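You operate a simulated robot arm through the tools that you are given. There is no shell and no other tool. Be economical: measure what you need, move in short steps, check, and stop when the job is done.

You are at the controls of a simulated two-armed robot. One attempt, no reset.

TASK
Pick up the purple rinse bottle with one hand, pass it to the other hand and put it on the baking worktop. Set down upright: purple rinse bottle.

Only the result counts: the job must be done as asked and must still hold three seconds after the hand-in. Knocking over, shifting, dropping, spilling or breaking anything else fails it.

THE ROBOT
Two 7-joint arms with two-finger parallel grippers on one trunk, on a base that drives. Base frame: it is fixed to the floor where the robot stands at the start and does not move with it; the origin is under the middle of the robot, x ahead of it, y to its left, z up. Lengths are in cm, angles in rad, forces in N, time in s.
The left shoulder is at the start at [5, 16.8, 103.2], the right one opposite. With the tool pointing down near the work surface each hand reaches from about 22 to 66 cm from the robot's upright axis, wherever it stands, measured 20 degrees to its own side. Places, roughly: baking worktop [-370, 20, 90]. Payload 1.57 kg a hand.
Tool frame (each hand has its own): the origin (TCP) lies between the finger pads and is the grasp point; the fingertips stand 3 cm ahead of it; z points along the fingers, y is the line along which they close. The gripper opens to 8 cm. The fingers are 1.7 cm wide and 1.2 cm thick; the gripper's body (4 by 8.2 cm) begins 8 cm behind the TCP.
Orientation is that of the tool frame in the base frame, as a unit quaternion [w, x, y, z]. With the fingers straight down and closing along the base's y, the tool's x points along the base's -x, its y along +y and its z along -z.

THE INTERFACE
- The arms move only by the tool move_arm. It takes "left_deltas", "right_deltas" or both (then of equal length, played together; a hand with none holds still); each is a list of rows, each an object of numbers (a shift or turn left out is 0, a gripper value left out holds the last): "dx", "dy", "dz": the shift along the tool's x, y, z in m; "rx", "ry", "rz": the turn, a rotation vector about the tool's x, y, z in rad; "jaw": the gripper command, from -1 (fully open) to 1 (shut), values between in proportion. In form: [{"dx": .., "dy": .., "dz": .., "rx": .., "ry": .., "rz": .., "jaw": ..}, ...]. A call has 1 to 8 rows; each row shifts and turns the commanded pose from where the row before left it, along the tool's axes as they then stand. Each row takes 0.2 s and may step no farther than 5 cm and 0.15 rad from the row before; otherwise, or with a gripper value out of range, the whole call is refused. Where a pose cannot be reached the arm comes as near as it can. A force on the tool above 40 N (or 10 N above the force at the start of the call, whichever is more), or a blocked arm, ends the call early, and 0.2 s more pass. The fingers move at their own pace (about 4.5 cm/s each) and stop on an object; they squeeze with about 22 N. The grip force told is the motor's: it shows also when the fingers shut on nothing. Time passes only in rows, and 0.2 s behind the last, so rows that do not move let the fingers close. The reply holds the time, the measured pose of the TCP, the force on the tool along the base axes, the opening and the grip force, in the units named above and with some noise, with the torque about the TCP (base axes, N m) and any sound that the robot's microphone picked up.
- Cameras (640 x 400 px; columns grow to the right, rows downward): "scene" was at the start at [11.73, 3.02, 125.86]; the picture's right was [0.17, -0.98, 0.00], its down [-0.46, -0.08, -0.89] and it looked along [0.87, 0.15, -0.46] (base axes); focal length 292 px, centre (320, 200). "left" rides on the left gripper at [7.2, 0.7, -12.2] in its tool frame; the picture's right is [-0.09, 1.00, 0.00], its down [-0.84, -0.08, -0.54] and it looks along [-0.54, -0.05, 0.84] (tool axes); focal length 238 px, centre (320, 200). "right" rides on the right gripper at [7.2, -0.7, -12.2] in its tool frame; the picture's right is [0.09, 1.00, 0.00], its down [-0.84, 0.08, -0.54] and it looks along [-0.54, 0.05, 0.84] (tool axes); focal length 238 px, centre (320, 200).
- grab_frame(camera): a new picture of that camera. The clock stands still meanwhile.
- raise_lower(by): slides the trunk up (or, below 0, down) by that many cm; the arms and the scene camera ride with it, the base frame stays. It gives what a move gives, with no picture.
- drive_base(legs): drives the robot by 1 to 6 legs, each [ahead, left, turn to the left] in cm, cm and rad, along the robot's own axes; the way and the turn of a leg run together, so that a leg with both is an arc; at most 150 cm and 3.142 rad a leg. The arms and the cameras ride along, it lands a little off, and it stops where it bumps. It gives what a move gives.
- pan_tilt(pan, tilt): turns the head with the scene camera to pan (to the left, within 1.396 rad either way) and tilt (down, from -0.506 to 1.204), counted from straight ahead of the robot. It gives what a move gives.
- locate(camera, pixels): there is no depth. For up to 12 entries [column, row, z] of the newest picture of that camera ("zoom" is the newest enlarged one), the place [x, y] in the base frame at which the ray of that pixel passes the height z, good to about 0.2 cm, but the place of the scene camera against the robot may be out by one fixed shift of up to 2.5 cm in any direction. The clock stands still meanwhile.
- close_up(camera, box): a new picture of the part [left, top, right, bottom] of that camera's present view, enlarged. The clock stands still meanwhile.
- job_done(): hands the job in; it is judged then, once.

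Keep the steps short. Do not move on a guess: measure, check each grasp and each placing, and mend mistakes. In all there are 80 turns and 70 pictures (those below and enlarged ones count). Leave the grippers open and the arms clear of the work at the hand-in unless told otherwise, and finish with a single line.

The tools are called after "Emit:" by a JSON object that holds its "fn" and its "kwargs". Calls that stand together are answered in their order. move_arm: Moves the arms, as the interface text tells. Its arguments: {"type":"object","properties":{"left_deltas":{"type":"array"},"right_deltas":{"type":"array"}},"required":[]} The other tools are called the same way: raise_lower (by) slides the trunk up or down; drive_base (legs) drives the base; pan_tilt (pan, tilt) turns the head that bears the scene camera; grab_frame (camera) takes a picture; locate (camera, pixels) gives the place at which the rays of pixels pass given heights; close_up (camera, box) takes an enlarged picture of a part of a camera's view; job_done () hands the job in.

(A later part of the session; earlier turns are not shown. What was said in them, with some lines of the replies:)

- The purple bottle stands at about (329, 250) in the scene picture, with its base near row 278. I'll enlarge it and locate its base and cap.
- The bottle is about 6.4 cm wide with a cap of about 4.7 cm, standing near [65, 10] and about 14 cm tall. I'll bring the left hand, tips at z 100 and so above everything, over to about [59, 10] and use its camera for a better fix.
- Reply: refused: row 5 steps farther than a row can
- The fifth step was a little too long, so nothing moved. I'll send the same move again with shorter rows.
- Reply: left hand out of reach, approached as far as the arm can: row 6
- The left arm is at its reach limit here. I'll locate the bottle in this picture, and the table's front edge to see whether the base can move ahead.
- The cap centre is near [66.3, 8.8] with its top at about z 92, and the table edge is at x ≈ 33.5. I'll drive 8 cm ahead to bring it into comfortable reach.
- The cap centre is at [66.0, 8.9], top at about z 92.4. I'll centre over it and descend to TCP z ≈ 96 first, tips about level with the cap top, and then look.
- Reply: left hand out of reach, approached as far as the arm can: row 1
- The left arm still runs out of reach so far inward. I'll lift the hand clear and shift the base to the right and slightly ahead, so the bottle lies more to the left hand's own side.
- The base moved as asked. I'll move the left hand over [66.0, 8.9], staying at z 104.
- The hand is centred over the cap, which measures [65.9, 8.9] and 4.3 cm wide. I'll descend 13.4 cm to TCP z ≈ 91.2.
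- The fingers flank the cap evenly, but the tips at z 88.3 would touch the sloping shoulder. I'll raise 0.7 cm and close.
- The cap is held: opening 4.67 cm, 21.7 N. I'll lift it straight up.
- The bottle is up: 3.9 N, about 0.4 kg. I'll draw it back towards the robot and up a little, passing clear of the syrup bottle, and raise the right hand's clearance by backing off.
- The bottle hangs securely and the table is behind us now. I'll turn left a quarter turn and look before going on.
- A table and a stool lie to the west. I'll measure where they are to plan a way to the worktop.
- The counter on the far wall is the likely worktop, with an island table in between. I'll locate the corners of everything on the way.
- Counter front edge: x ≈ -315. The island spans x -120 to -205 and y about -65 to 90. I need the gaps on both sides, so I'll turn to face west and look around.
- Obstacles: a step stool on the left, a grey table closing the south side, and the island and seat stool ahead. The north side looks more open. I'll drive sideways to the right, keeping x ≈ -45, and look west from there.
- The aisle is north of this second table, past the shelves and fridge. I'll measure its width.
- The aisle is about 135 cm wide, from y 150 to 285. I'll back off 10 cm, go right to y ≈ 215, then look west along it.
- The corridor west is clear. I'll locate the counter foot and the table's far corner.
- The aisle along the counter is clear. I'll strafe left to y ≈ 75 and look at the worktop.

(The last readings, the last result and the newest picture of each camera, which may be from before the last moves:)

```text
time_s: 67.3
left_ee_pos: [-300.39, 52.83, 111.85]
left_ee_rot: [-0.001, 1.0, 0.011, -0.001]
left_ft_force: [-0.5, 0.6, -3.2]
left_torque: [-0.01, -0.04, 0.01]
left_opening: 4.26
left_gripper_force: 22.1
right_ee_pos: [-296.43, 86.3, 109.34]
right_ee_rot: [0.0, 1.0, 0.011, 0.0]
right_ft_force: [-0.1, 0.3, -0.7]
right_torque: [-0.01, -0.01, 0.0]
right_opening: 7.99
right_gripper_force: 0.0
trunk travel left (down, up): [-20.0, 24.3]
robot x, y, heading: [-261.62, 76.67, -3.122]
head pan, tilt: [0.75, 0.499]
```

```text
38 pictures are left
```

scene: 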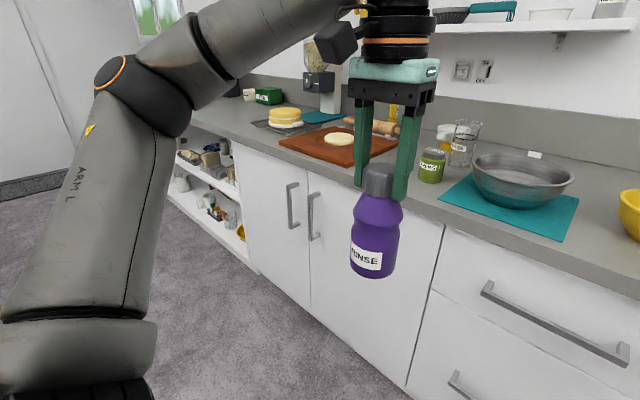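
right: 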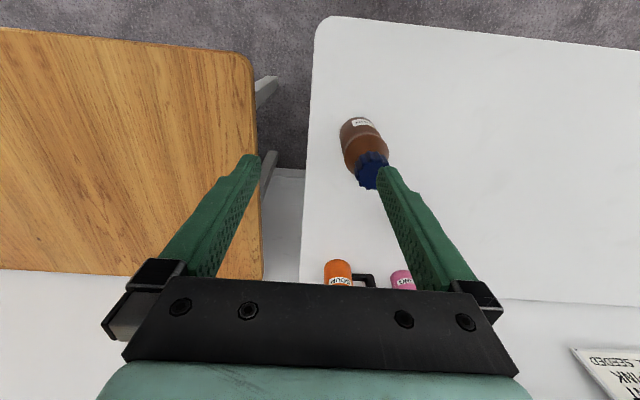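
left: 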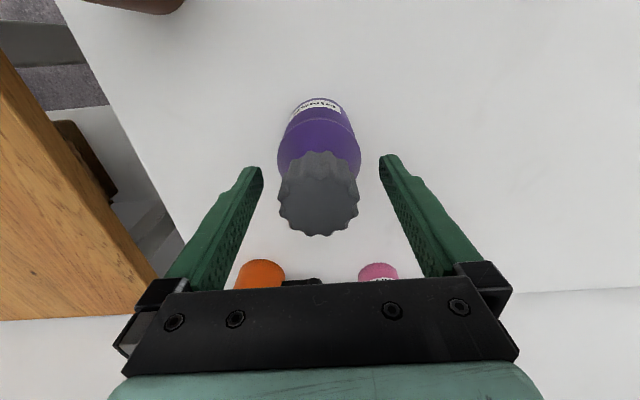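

I can see the cutting board, the green jar, and a mat with a bowl. I'll locate them to find a free patch near [-370, 20].

Emit:
{"fn": "locate", "kwargs": {"camera": "scene", "pixels": [[280, 140, 90], [360, 166, 90], [398, 140, 90], [440, 194, 90], [480, 176, 90], [562, 241, 90], [430, 180, 90], [500, 225, 90], [300, 155, 90], [250, 125, 90], [462, 165, 90]]}}

Emit:
{"fn": "drive_base", "kwargs": {"legs": [[0, 40, -0.02]]}}

Emit:
{"fn": "pan_tilt", "kwargs": {"pan": 0.1, "tilt": 0.55}}

Emit:
{"fn": "grab_frame", "kwargs": {"camera": "scene"}}

```text
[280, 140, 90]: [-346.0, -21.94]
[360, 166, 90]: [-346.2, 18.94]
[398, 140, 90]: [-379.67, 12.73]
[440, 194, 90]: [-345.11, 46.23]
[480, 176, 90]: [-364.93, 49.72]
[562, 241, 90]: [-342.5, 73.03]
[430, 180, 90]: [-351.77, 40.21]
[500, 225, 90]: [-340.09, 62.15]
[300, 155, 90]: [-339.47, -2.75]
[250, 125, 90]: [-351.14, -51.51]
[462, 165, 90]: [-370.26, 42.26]
```

```text
time_s: 69.8
left_ee_pos: [-300.27, 13.62, 111.82]
left_ee_rot: [0.0, 1.0, 0.002, 0.001]
left_ft_force: [-0.1, -0.1, -2.9]
left_torque: [0.0, -0.04, -0.03]
left_opening: 4.25
left_gripper_force: 21.8
right_ee_pos: [-295.66, 46.86, 109.48]
right_ee_rot: [0.0, 1.0, 0.002, 0.001]
right_ft_force: [-0.5, 0.4, -0.8]
right_torque: [-0.02, 0.0, 0.02]
right_opening: 7.99
right_gripper_force: 0.1
trunk travel left (down, up): [-20.0, 24.3]
robot x, y, heading: [-261.79, 36.46, -3.141]
head pan, tilt: [0.75, 0.499]
```

```text
time_s: 70.8
left_ee_pos: [-300.21, 13.58, 111.82]
left_ee_rot: [0.0, 1.0, 0.002, 0.0]
left_ft_force: [0.2, -0.5, -3.4]
left_torque: [0.0, -0.01, -0.03]
left_opening: 4.26
left_gripper_force: 21.9
right_ee_pos: [-295.73, 46.99, 109.45]
right_ee_rot: [0.0, 1.0, 0.003, 0.0]
right_ft_force: [0.5, 0.2, -0.4]
right_torque: [0.01, 0.02, -0.01]
right_opening: 8.01
right_gripper_force: 0.0
trunk travel left (down, up): [-20.0, 24.3]
robot x, y, heading: [-261.28, 36.69, -3.139]
head pan, tilt: [0.099, 0.55]
```

```text
37 pictures are left
```

scene: 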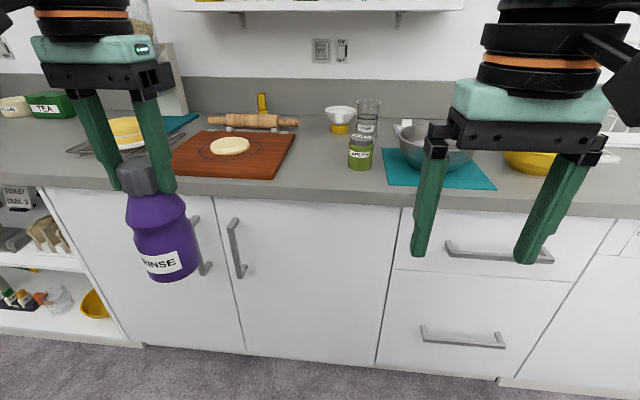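

The free patch lies between the board's right edge and the green jar, around (320, 172). I'll locate it exactly.

Emit:
{"fn": "close_up", "kwargs": {"camera": "scene", "box": [220, 80, 460, 230]}}

Emit:
{"fn": "locate", "kwargs": {"camera": "scene", "pixels": [[280, 178, 90], [296, 130, 90], [348, 166, 90], [372, 166, 90], [360, 170, 90], [384, 184, 90], [320, 192, 90], [320, 172, 90], [335, 130, 90], [320, 118, 90]]}}

```text
2.67 times, centred on (340, 155) of scene
```

zoom: 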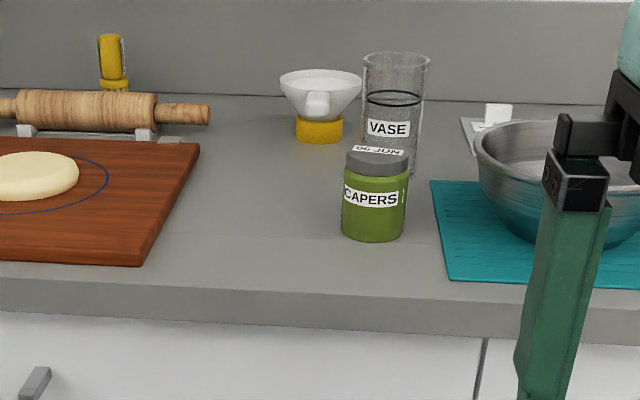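

```text
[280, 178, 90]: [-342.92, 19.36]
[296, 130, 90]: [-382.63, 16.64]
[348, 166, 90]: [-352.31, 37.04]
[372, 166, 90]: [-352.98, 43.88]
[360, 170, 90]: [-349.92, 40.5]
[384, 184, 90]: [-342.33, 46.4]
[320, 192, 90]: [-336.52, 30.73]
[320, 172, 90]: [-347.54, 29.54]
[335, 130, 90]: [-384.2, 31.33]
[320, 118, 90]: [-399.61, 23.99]
```

The free patch is centred near [-348, 28] on a counter at about z 90, with its front edge at x ≈ -336. The plan is to hand over here in the air: the left hand holds the cap from above, and the right comes in nearly level from the robot's side and grips the body. I'll start pitching the right hand forward.

Emit:
{"fn": "move_arm", "kwargs": {"right_deltas": [{"ry": -0.15, "dx": -0.012}, {"ry": -0.15, "dx": -0.012, "dz": 0.003}, {"ry": -0.15, "dx": -0.012, "dz": 0.005}, {"ry": -0.15, "dx": -0.011, "dz": 0.006}, {"ry": -0.15, "dx": -0.01, "dz": 0.008}, {"ry": -0.15, "dx": -0.008, "dz": 0.01}, {}]}}

Emit:
{"fn": "grab_frame", "kwargs": {"camera": "scene"}}

```text
time_s: 72.4
left_ee_pos: [-300.39, 13.67, 111.94]
left_ee_rot: [0.0, 1.0, 0.002, -0.001]
left_ft_force: [-0.1, 0.4, -4.0]
left_torque: [0.0, -0.02, -0.01]
left_opening: 4.24
left_gripper_force: 22.1
right_ee_pos: [-303.15, 46.78, 108.74]
right_ee_rot: [0.001, 0.9, 0.001, -0.436]
right_ft_force: [0.4, 0.1, 0.7]
right_torque: [0.02, -0.01, 0.0]
right_opening: 7.99
right_gripper_force: 0.1
trunk travel left (down, up): [-20.0, 24.3]
robot x, y, heading: [-261.62, 36.46, -3.141]
head pan, tilt: [0.099, 0.55]
```

```text
35 pictures are left
```

scene: 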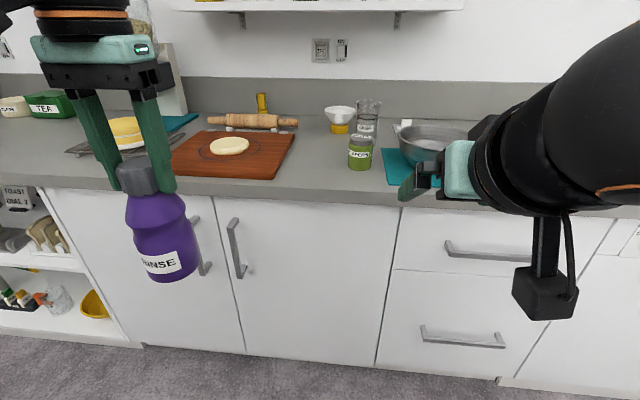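

The right hand now points forward and 38° below level, with its camera underneath, which will still clear the counter when placing. I'll back it off 4.6 cm along its axis, then bring the left hand with the bottle to the middle, [-310.6, 35.5].

Emit:
{"fn": "move_arm", "kwargs": {"right_deltas": [{"dz": -0.023}, {"dz": -0.023}, {}, {}, {}, {}, {}, {}], "left_deltas": [{"dx": -0.02}, {"dx": -0.02}, {"dx": -0.02, "dy": -0.036}, {"dx": -0.02, "dy": -0.036}, {"dx": -0.022, "dy": -0.036}, {"dy": -0.04}, {"dy": -0.04}, {"dy": -0.03}]}}

Emit:
{"fn": "grab_frame", "kwargs": {"camera": "scene"}}

Emit:
{"fn": "grab_frame", "kwargs": {"camera": "right"}}

```text
time_s: 74.2
left_ee_pos: [-310.46, 35.37, 111.91]
left_ee_rot: [0.001, 1.0, 0.001, 0.001]
left_ft_force: [1.5, 0.6, -3.8]
left_torque: [-0.03, -0.02, 0.02]
left_opening: 4.26
left_gripper_force: 21.8
right_ee_pos: [-299.54, 46.99, 111.66]
right_ee_rot: [0.002, 0.901, 0.002, -0.434]
right_ft_force: [0.1, 0.9, 0.6]
right_torque: [0.02, 0.0, 0.01]
right_opening: 7.99
right_gripper_force: 0.1
trunk travel left (down, up): [-20.0, 24.3]
robot x, y, heading: [-261.58, 36.14, -3.14]
head pan, tilt: [0.099, 0.55]
```

```text
34 pictures are left
```

scene: 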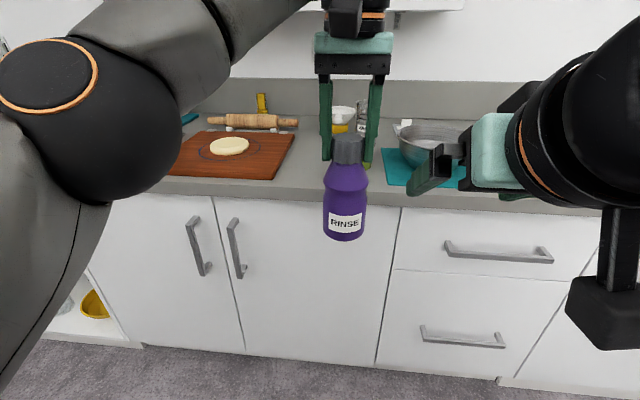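

```text
33 pictures are left
```

right: 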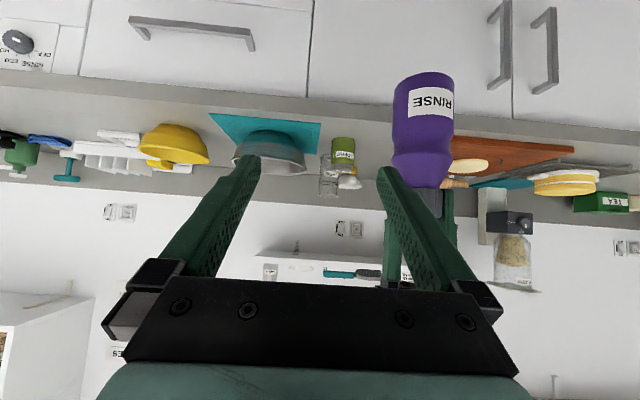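

The bottle is in place in front of the right hand. I'll move the right hand sideways 11.6 cm to line up with it.

Emit:
{"fn": "move_arm", "kwargs": {"right_deltas": [{"dy": 0.03}, {"dy": 0.03}, {"dy": 0.03}, {"dy": 0.026}, {}]}}

Emit:
{"fn": "grab_frame", "kwargs": {"camera": "right"}}

Emit:
{"fn": "grab_frame", "kwargs": {"camera": "left"}}

```text
time_s: 75.4
left_ee_pos: [-310.62, 35.34, 111.73]
left_ee_rot: [0.0, 1.0, 0.002, 0.0]
left_ft_force: [0.1, -0.8, -3.6]
left_torque: [0.01, 0.0, -0.01]
left_opening: 4.27
left_gripper_force: 22.0
right_ee_pos: [-299.61, 35.19, 111.68]
right_ee_rot: [0.001, 0.901, 0.001, -0.435]
right_ft_force: [-1.0, 0.1, 0.1]
right_torque: [-0.01, -0.01, 0.04]
right_opening: 7.99
right_gripper_force: 0.0
trunk travel left (down, up): [-20.0, 24.3]
robot x, y, heading: [-261.75, 36.53, -3.135]
head pan, tilt: [0.099, 0.55]
```

```text
32 pictures are left
```

right: 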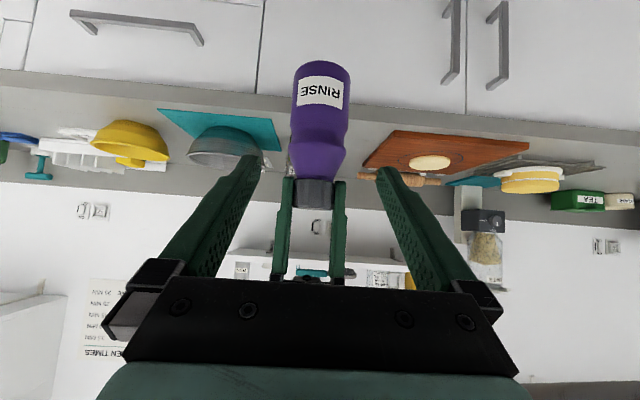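

```text
31 pictures are left
```

left: 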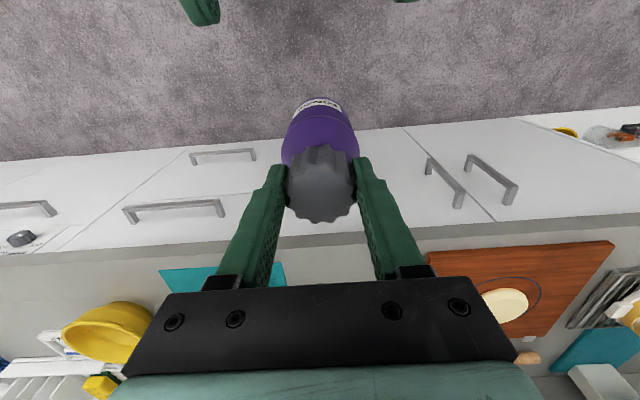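

Emit:
{"fn": "locate", "kwargs": {"camera": "right", "pixels": [[322, 62, 97.0], [322, 62, 98.0], [322, 62, 99.0], [318, 150, 106], [318, 150, 107], [294, 120, 102], [346, 120, 102], [314, 208, 112]]}}

```text
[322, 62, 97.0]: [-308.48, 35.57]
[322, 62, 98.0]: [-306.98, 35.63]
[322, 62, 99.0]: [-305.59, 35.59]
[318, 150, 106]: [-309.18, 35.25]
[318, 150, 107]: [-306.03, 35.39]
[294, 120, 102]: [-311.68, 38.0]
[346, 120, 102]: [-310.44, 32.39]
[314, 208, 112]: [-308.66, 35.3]
```

The bottle centre is at [-310.6, 35.3] with its base at z ≈ 97.8, and the right hand is lined up. I'll advance it 14 cm along its axis to straddle the body at about z 103.

Emit:
{"fn": "move_arm", "kwargs": {"right_deltas": [{"dz": 0.03}, {"dz": 0.03}, {"dz": 0.025}, {"dz": 0.025}, {"dz": 0.02}, {"dz": 0.01}, {}]}}

Emit:
{"fn": "grab_frame", "kwargs": {"camera": "right"}}

Emit:
{"fn": "grab_frame", "kwargs": {"camera": "scene"}}

```text
time_s: 77.0
left_ee_pos: [-310.53, 35.36, 111.8]
left_ee_rot: [0.0, 1.0, 0.002, 0.0]
left_ft_force: [-0.1, -0.6, -2.9]
left_torque: [-0.03, 0.0, 0.01]
left_opening: 4.27
left_gripper_force: 21.9
right_ee_pos: [-310.53, 35.3, 102.96]
right_ee_rot: [0.001, 0.901, 0.002, -0.434]
right_ft_force: [-0.2, 0.3, -0.1]
right_torque: [0.01, 0.0, 0.02]
right_opening: 7.99
right_gripper_force: 0.0
trunk travel left (down, up): [-20.0, 24.3]
robot x, y, heading: [-261.62, 36.67, -3.139]
head pan, tilt: [0.099, 0.55]
```

```text
30 pictures are left
```

right: 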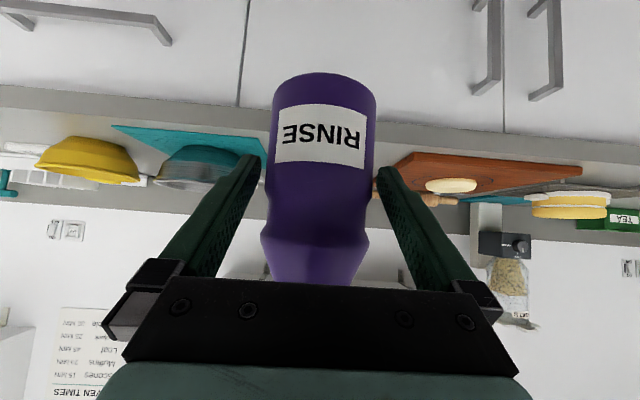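

```text
29 pictures are left
```

scene: 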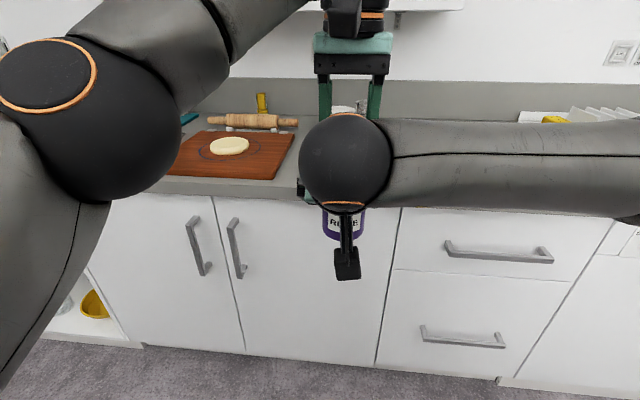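

The body sits centred between the right fingers. Closing the right hand.

Emit:
{"fn": "move_arm", "kwargs": {"right_deltas": [{"jaw": 1}, {"jaw": 1}, {"jaw": 1}, {"jaw": 1}, {"jaw": 1}]}}

Emit:
{"fn": "grab_frame", "kwargs": {"camera": "right"}}

```text
time_s: 78.2
left_ee_pos: [-310.58, 35.28, 111.83]
left_ee_rot: [0.002, 1.0, 0.002, 0.0]
left_ft_force: [1.2, -4.7, -1.3]
left_torque: [-0.11, -0.03, 0.01]
left_opening: 4.25
left_gripper_force: 22.2
right_ee_pos: [-310.46, 35.29, 102.93]
right_ee_rot: [0.001, 0.9, 0.001, -0.435]
right_ft_force: [-1.5, 4.4, -0.4]
right_torque: [-0.2, -0.06, 0.0]
right_opening: 6.32
right_gripper_force: 21.6
trunk travel left (down, up): [-20.0, 24.3]
robot x, y, heading: [-261.46, 36.36, -3.137]
head pan, tilt: [0.099, 0.55]
```

```text
28 pictures are left
```

right: 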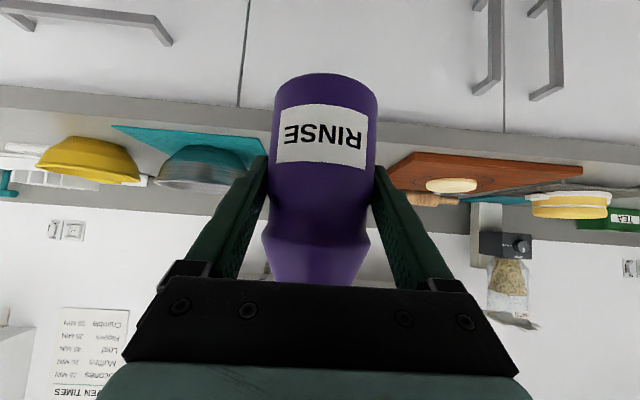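

The right hand holds the body: opening 6.32 cm, 21.6 N. I'll open the left hand and then lift it off the cap.

Emit:
{"fn": "move_arm", "kwargs": {"left_deltas": [{"jaw": 0.3}, {"jaw": -0.3}, {"jaw": -1}, {"jaw": -1}, {"dz": -0.02}, {"dz": -0.03}, {"dz": -0.04}, {"dz": -0.04}]}}

Emit:
{"fn": "grab_frame", "kwargs": {"camera": "right"}}

Emit:
{"fn": "grab_frame", "kwargs": {"camera": "scene"}}

```text
time_s: 80.0
left_ee_pos: [-309.7, 35.21, 113.06]
left_ee_rot: [0.002, 1.0, 0.002, 0.002]
left_ft_force: [0.0, 0.2, -0.3]
left_torque: [0.02, 0.02, -0.03]
left_opening: 8.0
left_gripper_force: 0.1
left hand out of reach, approached as far as the arm can: row 5, 6, 7, 8
right_ee_pos: [-310.46, 35.3, 102.96]
right_ee_rot: [0.001, 0.901, 0.001, -0.435]
right_ft_force: [0.4, -0.2, -0.2]
right_torque: [0.0, 0.02, 0.02]
right_opening: 6.35
right_gripper_force: 21.8
trunk travel left (down, up): [-20.0, 24.3]
robot x, y, heading: [-261.55, 36.53, -3.136]
head pan, tilt: [0.099, 0.55]
```

```text
27 pictures are left
```

right: 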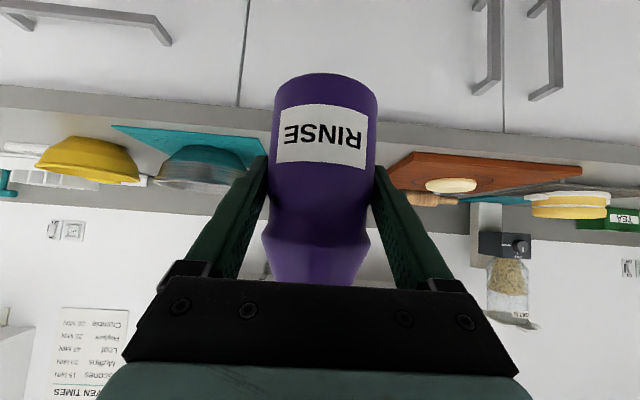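

```text
26 pictures are left
```

scene: 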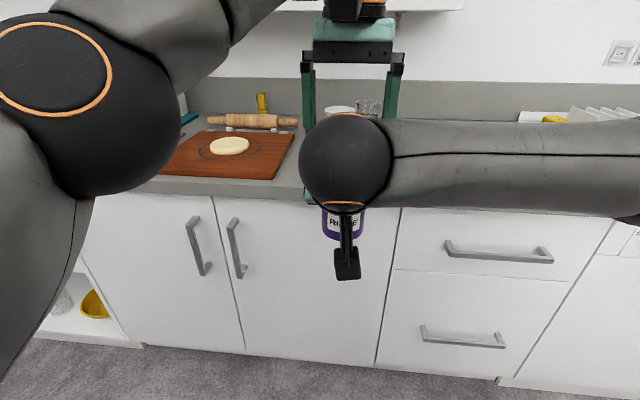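

The transfer holds and the left hand is open, but the left arm can't go higher from there. I'll lower the right hand with the bottle 7 cm instead; the air below is free.

Emit:
{"fn": "move_arm", "kwargs": {"right_deltas": [{"dx": 0.0118, "dz": 0.0093}, {"dx": 0.0157, "dz": 0.0124}, {"dx": 0.0157, "dz": 0.0124}, {"dx": 0.0118, "dz": 0.0093}, {}]}}

Emit:
{"fn": "grab_frame", "kwargs": {"camera": "left"}}

```text
time_s: 81.2
left_ee_pos: [-309.82, 35.28, 113.08]
left_ee_rot: [0.001, 1.0, 0.002, 0.001]
left_ft_force: [1.3, -1.2, -0.1]
left_torque: [0.03, 0.05, 0.0]
left_opening: 8.01
left_gripper_force: 0.1
right_ee_pos: [-310.46, 35.26, 95.92]
right_ee_rot: [0.0, 0.901, 0.0, -0.434]
right_ft_force: [0.0, -0.2, -0.6]
right_torque: [0.0, -0.01, 0.02]
right_opening: 6.34
right_gripper_force: 21.8
trunk travel left (down, up): [-20.0, 24.3]
robot x, y, heading: [-261.59, 36.72, -3.14]
head pan, tilt: [0.099, 0.55]
```

```text
25 pictures are left
```

left: 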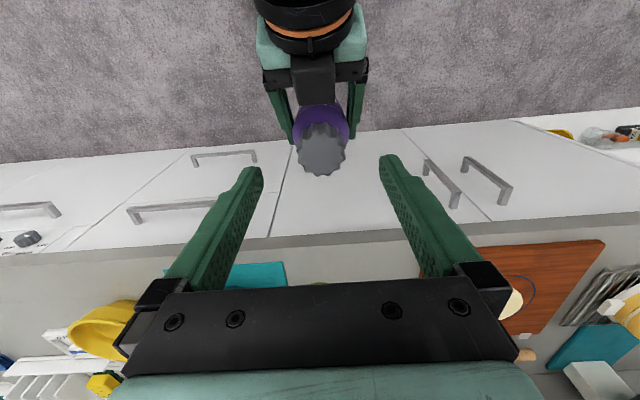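

The left hand is clear of the cap. I'll move it away to the left and back.

Emit:
{"fn": "move_arm", "kwargs": {"left_deltas": [{"dy": 0.04}, {"dy": 0.04}, {"dy": 0.04}, {"dy": 0.04, "dx": 0.02}, {"dy": 0.04, "dx": 0.02}, {"dy": 0.03, "dx": 0.03}, {"dx": 0.04}, {}]}}

Emit:
{"fn": "grab_frame", "kwargs": {"camera": "scene"}}

```text
time_s: 83.0
left_ee_pos: [-298.68, 12.38, 112.98]
left_ee_rot: [0.0, 1.0, 0.003, -0.001]
left_ft_force: [0.0, 0.2, 0.1]
left_torque: [0.01, 0.02, 0.0]
left_opening: 7.97
left_gripper_force: 0.0
right_ee_pos: [-310.43, 35.33, 95.92]
right_ee_rot: [0.002, 0.901, 0.002, -0.435]
right_ft_force: [0.2, -0.8, -0.1]
right_torque: [0.02, -0.01, 0.01]
right_opening: 6.34
right_gripper_force: 21.9
trunk travel left (down, up): [-20.0, 24.3]
robot x, y, heading: [-261.44, 36.37, -3.136]
head pan, tilt: [0.099, 0.55]
```

```text
24 pictures are left
```

scene: 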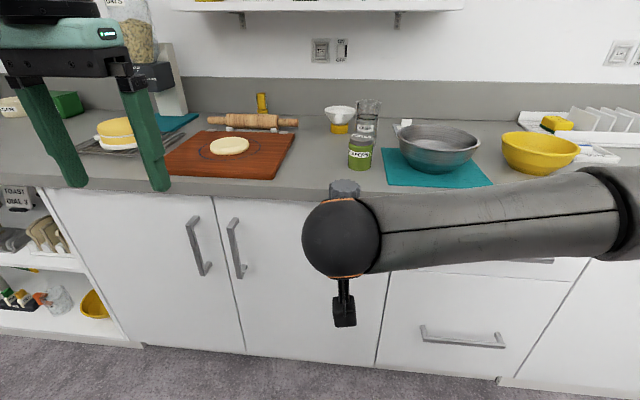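

The handover is done. I'll raise the trunk 7 cm so the bottle clears the counter, then drive partway, 7.3 cm left and 22 ahead, and measure the patch again.

Emit:
{"fn": "raise_lower", "kwargs": {"by": 7}}

Emit:
{"fn": "drive_base", "kwargs": {"legs": [[22, 7.3, 0]]}}

Emit:
{"fn": "pan_tilt", "kwargs": {"pan": 0.0, "tilt": 0.75}}

Emit:
{"fn": "grab_frame", "kwargs": {"camera": "scene"}}

Emit:
{"fn": "grab_frame", "kwargs": {"camera": "left"}}

Emit:
{"fn": "grab_frame", "kwargs": {"camera": "right"}}

```text
time_s: 84.1
left_ee_pos: [-298.66, 12.23, 120.04]
left_ee_rot: [0.0, 1.0, 0.002, 0.0]
left_ft_force: [0.4, 0.1, -0.7]
left_torque: [-0.01, 0.01, 0.0]
left_opening: 8.0
left_gripper_force: 0.0
right_ee_pos: [-310.6, 35.27, 103.01]
right_ee_rot: [0.001, 0.901, 0.001, -0.434]
right_ft_force: [-0.3, 0.1, 0.0]
right_torque: [0.02, 0.02, -0.01]
right_opening: 6.3
right_gripper_force: 21.8
trunk travel left (down, up): [-27.0, 17.3]
robot x, y, heading: [-261.43, 36.57, -3.141]
head pan, tilt: [0.099, 0.55]
```

```text
time_s: 85.8
left_ee_pos: [-320.53, 4.88, 120.07]
left_ee_rot: [0.0, 1.0, 0.003, 0.0]
left_ft_force: [-0.3, 0.7, -0.9]
left_torque: [-0.01, -0.03, 0.02]
left_opening: 8.0
left_gripper_force: 0.0
right_ee_pos: [-332.31, 27.78, 103.0]
right_ee_rot: [0.001, 0.901, 0.002, -0.434]
right_ft_force: [-0.4, -0.4, -3.7]
right_torque: [-0.06, 0.03, -0.05]
right_opening: 6.29
right_gripper_force: 22.5
trunk travel left (down, up): [-27.0, 17.3]
robot x, y, heading: [-283.37, 28.71, -3.139]
head pan, tilt: [0.099, 0.55]
```

```text
time_s: 86.5
left_ee_pos: [-320.5, 4.89, 119.96]
left_ee_rot: [0.0, 1.0, 0.003, 0.0]
left_ft_force: [0.0, 0.1, 0.5]
left_torque: [0.02, -0.01, -0.02]
left_opening: 8.0
left_gripper_force: 0.0
right_ee_pos: [-332.34, 27.73, 102.98]
right_ee_rot: [0.001, 0.901, 0.002, -0.435]
right_ft_force: [-0.1, 0.1, -2.6]
right_torque: [-0.02, 0.03, -0.01]
right_opening: 6.33
right_gripper_force: 21.9
trunk travel left (down, up): [-27.0, 17.3]
robot x, y, heading: [-283.19, 29.23, -3.138]
head pan, tilt: [0.0, 0.75]
```

```text
23 pictures are left
```

scene: 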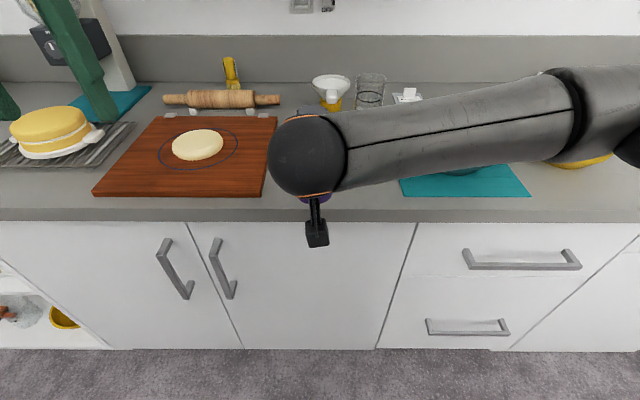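

```text
22 pictures are left
```

left: 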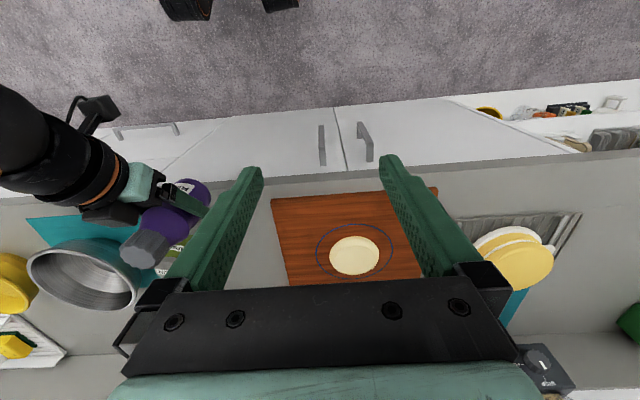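

```text
21 pictures are left
```

right: 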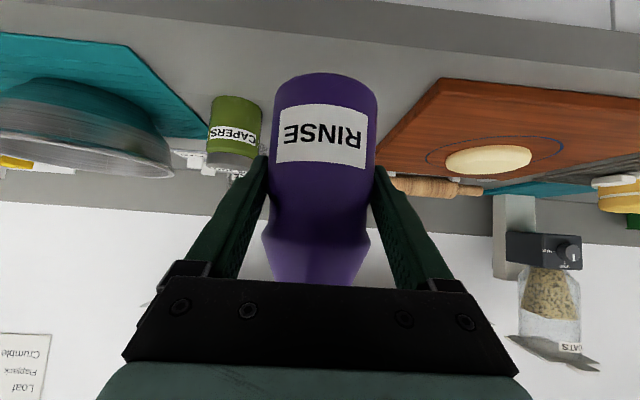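

Emit:
{"fn": "locate", "kwargs": {"camera": "left", "pixels": [[272, 198, 91], [290, 284, 91], [300, 178, 90], [230, 185, 90], [437, 188, 91]]}}

Emit:
{"fn": "locate", "kwargs": {"camera": "right", "pixels": [[443, 80, 90], [382, 152, 90], [236, 97, 90], [210, 100, 90], [262, 108, 90], [320, 38, 90], [130, 45, 90]]}}

Emit:
{"fn": "locate", "kwargs": {"camera": "scene", "pixels": [[262, 197, 91], [276, 118, 91], [350, 210, 90], [400, 195, 90]]}}

```text
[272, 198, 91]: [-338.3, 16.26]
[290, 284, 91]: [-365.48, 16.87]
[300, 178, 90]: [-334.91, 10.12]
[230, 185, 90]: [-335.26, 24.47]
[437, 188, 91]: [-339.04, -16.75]
```

```text
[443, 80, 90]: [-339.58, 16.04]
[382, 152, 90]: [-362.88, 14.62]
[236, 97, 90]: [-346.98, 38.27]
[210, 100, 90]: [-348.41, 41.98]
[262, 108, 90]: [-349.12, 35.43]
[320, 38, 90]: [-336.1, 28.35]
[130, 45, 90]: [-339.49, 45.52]
```

```text
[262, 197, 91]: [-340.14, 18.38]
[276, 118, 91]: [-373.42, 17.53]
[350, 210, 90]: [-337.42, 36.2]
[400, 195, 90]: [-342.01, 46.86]
```

The left and right hand cameras agree: counter edge x ≈ -335.5, board's right edge y ≈ 16.5, jar's near side y ≈ 35. The target is the middle, [-349, 26]. I'll drive 12 cm ahead and 1.7 left at the present height.

Emit:
{"fn": "drive_base", "kwargs": {"legs": [[12, 1.7, 0]]}}

Emit:
{"fn": "grab_frame", "kwargs": {"camera": "right"}}

```text
time_s: 87.8
left_ee_pos: [-332.44, 3.03, 120.05]
left_ee_rot: [0.0, 1.0, 0.003, 0.002]
left_ft_force: [0.2, -0.2, -1.1]
left_torque: [0.02, 0.0, -0.02]
left_opening: 7.99
left_gripper_force: 0.1
right_ee_pos: [-344.4, 26.16, 102.99]
right_ee_rot: [0.001, 0.901, 0.002, -0.435]
right_ft_force: [0.0, -0.3, -3.6]
right_torque: [-0.01, -0.01, 0.0]
right_opening: 6.31
right_gripper_force: 22.3
trunk travel left (down, up): [-27.0, 17.3]
robot x, y, heading: [-295.58, 27.31, -3.138]
head pan, tilt: [0.0, 0.75]
```

```text
20 pictures are left
```

right: 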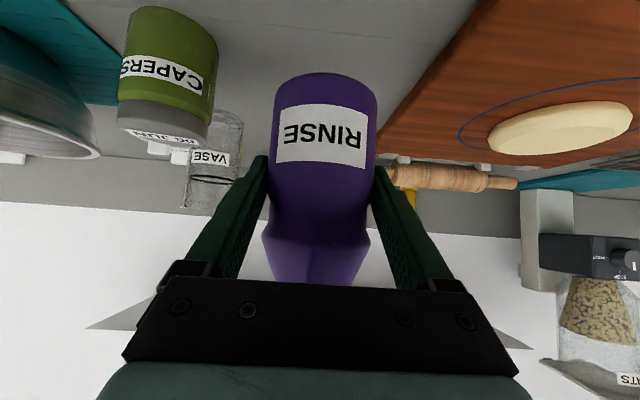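

Now at [-344.4, 26.2] with clear gaps on both sides. I'll move forward 4 cm with the arm, then lower 6 cm.

Emit:
{"fn": "move_arm", "kwargs": {"right_deltas": [{"dx": -0.0124, "dz": 0.0157}, {"dx": -0.0124, "dz": 0.0157}, {"dx": 0.0118, "dz": 0.0093}, {"dx": 0.0118, "dz": 0.0093}, {"dx": 0.0118, "dz": 0.0093}, {"dx": 0.0118, "dz": 0.0093}, {}]}}

Emit:
{"fn": "grab_frame", "kwargs": {"camera": "right"}}

Emit:
{"fn": "grab_frame", "kwargs": {"camera": "left"}}

```text
time_s: 89.4
left_ee_pos: [-332.42, 3.16, 119.95]
left_ee_rot: [0.0, 1.0, 0.003, -0.001]
left_ft_force: [0.1, 0.4, -0.2]
left_torque: [0.01, 0.0, -0.02]
left_opening: 7.98
left_gripper_force: 0.2
right_ee_pos: [-348.28, 26.08, 96.87]
right_ee_rot: [0.002, 0.901, 0.003, -0.435]
right_ft_force: [0.2, 0.9, -3.0]
right_torque: [0.0, -0.03, -0.02]
right_opening: 6.31
right_gripper_force: 22.5
trunk travel left (down, up): [-27.0, 17.3]
robot x, y, heading: [-295.26, 26.98, -3.14]
head pan, tilt: [0.0, 0.75]
```

```text
19 pictures are left
```

right: 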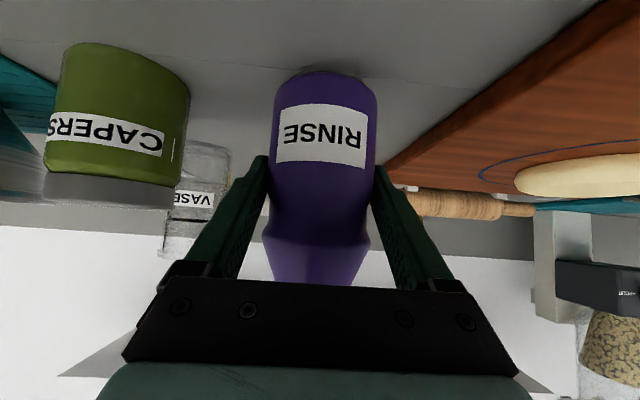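

```text
18 pictures are left
```

left: 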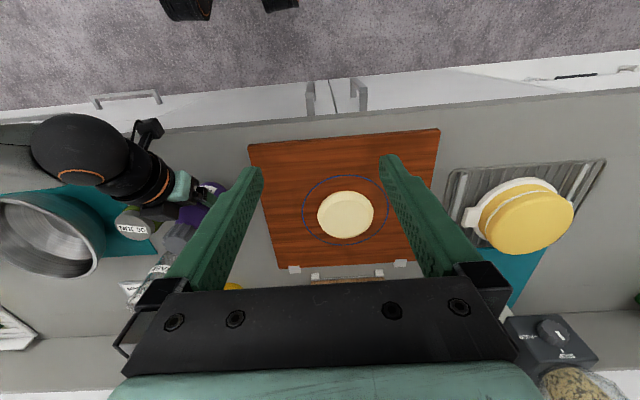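

The base's shadow is closing in, about 1.5 cm to go. I'll lower in small steps and watch the force.

Emit:
{"fn": "move_arm", "kwargs": {"right_deltas": [{"dx": 0.00236, "dz": 0.00186}, {"dx": 0.00236, "dz": 0.00186}, {"dx": 0.00236, "dz": 0.00186}, {"dx": 0.00157, "dz": 0.00124}, {}]}}

Emit:
{"fn": "close_up", "kwargs": {"camera": "right", "box": [220, 40, 420, 165]}}

```text
time_s: 90.6
left_ee_pos: [-332.34, 2.94, 120.04]
left_ee_rot: [0.001, 1.0, 0.003, 0.0]
left_ft_force: [0.1, 0.0, 0.7]
left_torque: [-0.01, -0.05, 0.01]
left_opening: 8.01
left_gripper_force: 0.0
right_ee_pos: [-348.28, 26.08, 95.83]
right_ee_rot: [0.0, 0.901, 0.001, -0.434]
right_ft_force: [0.3, 0.1, -1.6]
right_torque: [0.04, 0.02, -0.02]
right_opening: 6.32
right_gripper_force: 21.6
trunk travel left (down, up): [-27.0, 17.3]
robot x, y, heading: [-295.0, 27.14, -3.137]
head pan, tilt: [0.0, 0.75]
```

```text
3.20 times, centred on (320, 102) of right
```

zoom: 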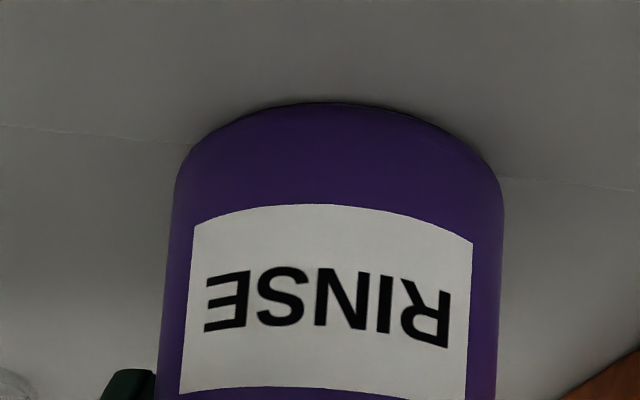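

Nearly touching. I'll lower further in 1.5 mm steps until the force changes.

Emit:
{"fn": "move_arm", "kwargs": {"right_deltas": [{"dx": 0.00118, "dz": 0.00093}, {}, {"dx": 0.00118, "dz": 0.00093}, {}]}}

```text
time_s: 91.6
left_ee_pos: [-332.24, 2.99, 120.21]
left_ee_rot: [0.001, 1.0, 0.003, -0.001]
left_ft_force: [0.1, 0.0, 0.1]
left_torque: [0.0, -0.02, 0.01]
left_opening: 7.99
left_gripper_force: 0.0
right_ee_pos: [-348.23, 25.88, 95.83]
right_ee_rot: [0.001, 0.9, 0.001, -0.436]
right_ft_force: [0.0, 1.4, 11.3]
right_torque: [0.41, -0.22, -0.05]
right_opening: 6.3
right_gripper_force: 22.2
trunk travel left (down, up): [-27.0, 17.3]
robot x, y, heading: [-295.22, 27.61, -3.136]
head pan, tilt: [0.0, 0.75]
```

Contact: the force rose to +11 N. I'll ease up 2 mm to relieve the press and read it again.

Emit:
{"fn": "move_arm", "kwargs": {"right_deltas": [{"dx": -0.00157, "dz": -0.00124}, {}]}}

Emit:
{"fn": "close_up", "kwargs": {"camera": "right", "box": [220, 40, 420, 165]}}

```text
time_s: 92.2
left_ee_pos: [-332.43, 3.08, 119.99]
left_ee_rot: [0.002, 1.0, 0.003, 0.0]
left_ft_force: [0.0, 0.4, -0.1]
left_torque: [-0.03, -0.04, 0.0]
left_opening: 7.99
left_gripper_force: 0.0
right_ee_pos: [-348.22, 26.04, 95.57]
right_ee_rot: [0.001, 0.9, 0.002, -0.435]
right_ft_force: [-1.6, -0.6, 3.1]
right_torque: [0.05, 0.32, 0.02]
right_opening: 6.3
right_gripper_force: 21.4
trunk travel left (down, up): [-27.0, 17.3]
robot x, y, heading: [-295.18, 27.12, -3.134]
head pan, tilt: [0.0, 0.75]
```

```text
3.20 times, centred on (320, 102) of right
```

zoom: 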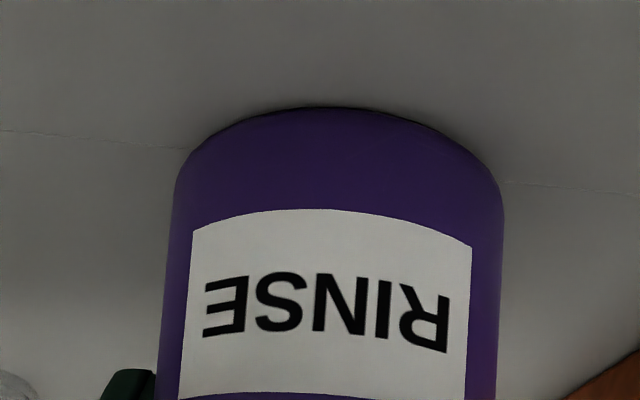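

The bottle rests on the worktop with about 3 N upward. I'll release it gently.

Emit:
{"fn": "move_arm", "kwargs": {"right_deltas": [{"jaw": 0.5}, {"jaw": 0.1}, {"jaw": -0.3}, {"jaw": -0.6}, {"jaw": -0.9}, {}]}}

Emit:
{"fn": "grab_frame", "kwargs": {"camera": "right"}}

```text
time_s: 93.6
left_ee_pos: [-332.39, 3.26, 120.11]
left_ee_rot: [0.001, 1.0, 0.002, 0.0]
left_ft_force: [-0.1, 0.0, 0.2]
left_torque: [-0.02, 0.02, -0.04]
left_opening: 8.02
left_gripper_force: 0.1
right_ee_pos: [-348.14, 26.05, 95.82]
right_ee_rot: [0.001, 0.901, 0.001, -0.434]
right_ft_force: [0.1, -0.5, 0.3]
right_torque: [0.0, -0.01, 0.03]
right_opening: 7.61
right_gripper_force: 0.0
trunk travel left (down, up): [-27.0, 17.3]
robot x, y, heading: [-295.34, 27.33, -3.135]
head pan, tilt: [0.0, 0.75]
```

```text
15 pictures are left
```

right: 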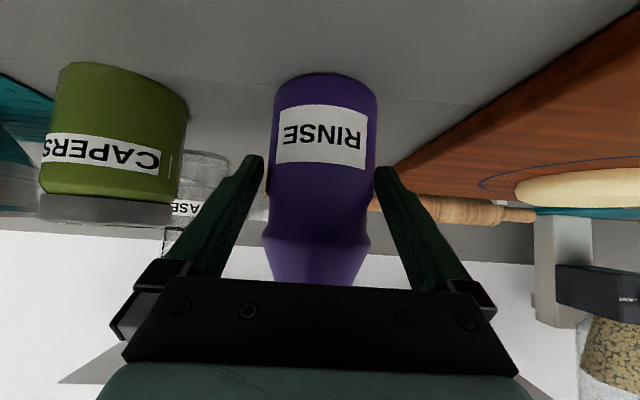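

The bottle stands. The finger on the right of the picture is close to it, so I'll open fully, shift 2 mm towards that side, and withdraw straight back along the tool axis.

Emit:
{"fn": "move_arm", "kwargs": {"right_deltas": [{"jaw": -1, "dy": 0.002}, {"dz": -0.01}, {"dz": -0.02}, {"dz": -0.03}, {"dz": -0.03}, {"dz": -0.03}, {"dz": -0.03}, {}]}}

Emit:
{"fn": "grab_frame", "kwargs": {"camera": "right"}}

```text
time_s: 95.4
left_ee_pos: [-332.46, 3.11, 120.01]
left_ee_rot: [0.001, 1.0, 0.002, 0.0]
left_ft_force: [-0.3, 0.0, -0.3]
left_torque: [-0.02, 0.0, 0.01]
left_opening: 7.97
left_gripper_force: 0.0
right_ee_pos: [-336.4, 25.98, 105.09]
right_ee_rot: [0.002, 0.901, 0.002, -0.434]
right_ft_force: [0.1, 0.0, 0.3]
right_torque: [0.0, 0.01, 0.01]
right_opening: 8.02
right_gripper_force: 0.1
trunk travel left (down, up): [-27.0, 17.3]
robot x, y, heading: [-295.35, 27.45, -3.138]
head pan, tilt: [0.0, 0.75]
```

```text
14 pictures are left
```

right: 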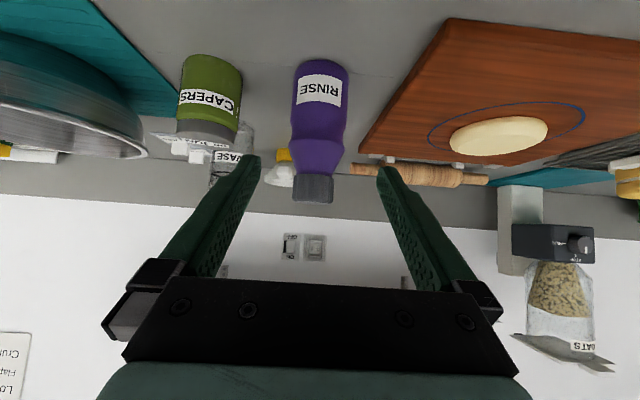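

The bottle stands upright between the jar and the board. I'll back the base away 35 cm and take a final look.

Emit:
{"fn": "drive_base", "kwargs": {"legs": [[-32, 0, 0]]}}

Emit:
{"fn": "move_arm", "kwargs": {"right_deltas": [{"dy": -0.04}, {"dy": -0.04}, {"dy": -0.04}, {"dy": -0.04}, {}]}}

Emit:
{"fn": "pan_tilt", "kwargs": {"pan": 0.05, "tilt": 0.55}}

Emit:
{"fn": "grab_frame", "kwargs": {"camera": "scene"}}

```text
time_s: 97.5
left_ee_pos: [-300.29, 3.32, 120.05]
left_ee_rot: [0.001, 1.0, 0.002, -0.001]
left_ft_force: [0.3, -0.3, -0.3]
left_torque: [-0.03, 0.01, -0.01]
left_opening: 7.99
left_gripper_force: 0.1
right_ee_pos: [-304.27, 26.11, 105.13]
right_ee_rot: [0.001, 0.901, 0.001, -0.434]
right_ft_force: [-0.5, 0.1, 0.5]
right_torque: [-0.02, 0.01, 0.01]
right_opening: 8.01
right_gripper_force: 0.1
trunk travel left (down, up): [-27.0, 17.3]
robot x, y, heading: [-263.13, 27.24, -3.141]
head pan, tilt: [0.0, 0.75]
```

```text
time_s: 98.7
left_ee_pos: [-300.33, 3.19, 120.16]
left_ee_rot: [-0.001, 1.0, 0.002, 0.0]
left_ft_force: [0.3, 0.5, 0.1]
left_torque: [-0.01, 0.0, -0.01]
left_opening: 8.01
left_gripper_force: 0.0
right_ee_pos: [-304.27, 42.19, 105.0]
right_ee_rot: [0.001, 0.9, 0.002, -0.435]
right_ft_force: [-0.6, 0.3, 0.0]
right_torque: [0.03, -0.02, 0.0]
right_opening: 8.0
right_gripper_force: 0.1
trunk travel left (down, up): [-27.0, 17.3]
robot x, y, heading: [-262.87, 27.59, -3.137]
head pan, tilt: [0.0, 0.75]
```

```text
time_s: 99.5
left_ee_pos: [-300.48, 3.34, 120.06]
left_ee_rot: [0.0, 1.0, 0.002, 0.0]
left_ft_force: [0.0, -0.1, -0.4]
left_torque: [-0.04, 0.01, 0.0]
left_opening: 7.98
left_gripper_force: 0.0
right_ee_pos: [-304.29, 42.19, 105.1]
right_ee_rot: [-0.001, 0.9, 0.0, -0.435]
right_ft_force: [0.1, 0.3, 0.7]
right_torque: [-0.02, -0.03, 0.0]
right_opening: 7.99
right_gripper_force: 0.0
trunk travel left (down, up): [-27.0, 17.3]
robot x, y, heading: [-263.15, 27.32, -3.139]
head pan, tilt: [0.051, 0.55]
```

```text
13 pictures are left
```

scene: 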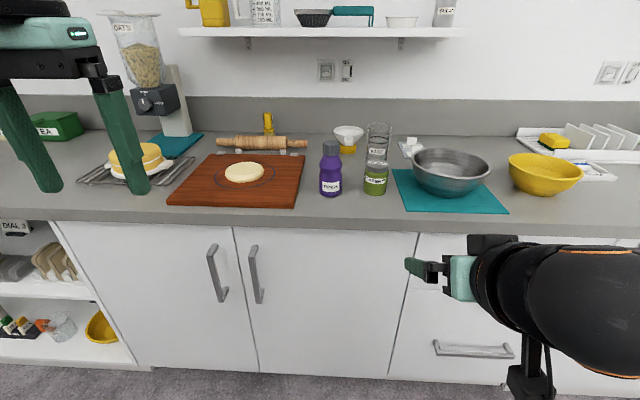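

The bottle stands upright at (330, 175) on the worktop, nothing else has been disturbed, and both hands are open and clear. Handing in.

Emit:
{"fn": "job_done", "kwargs": {}}

```text
The job is handed in.
```

The purple rinse bottle was picked up with the left hand, passed to the right hand and set down upright on the baking worktop, and nothing else looked disturbed in the last picture.
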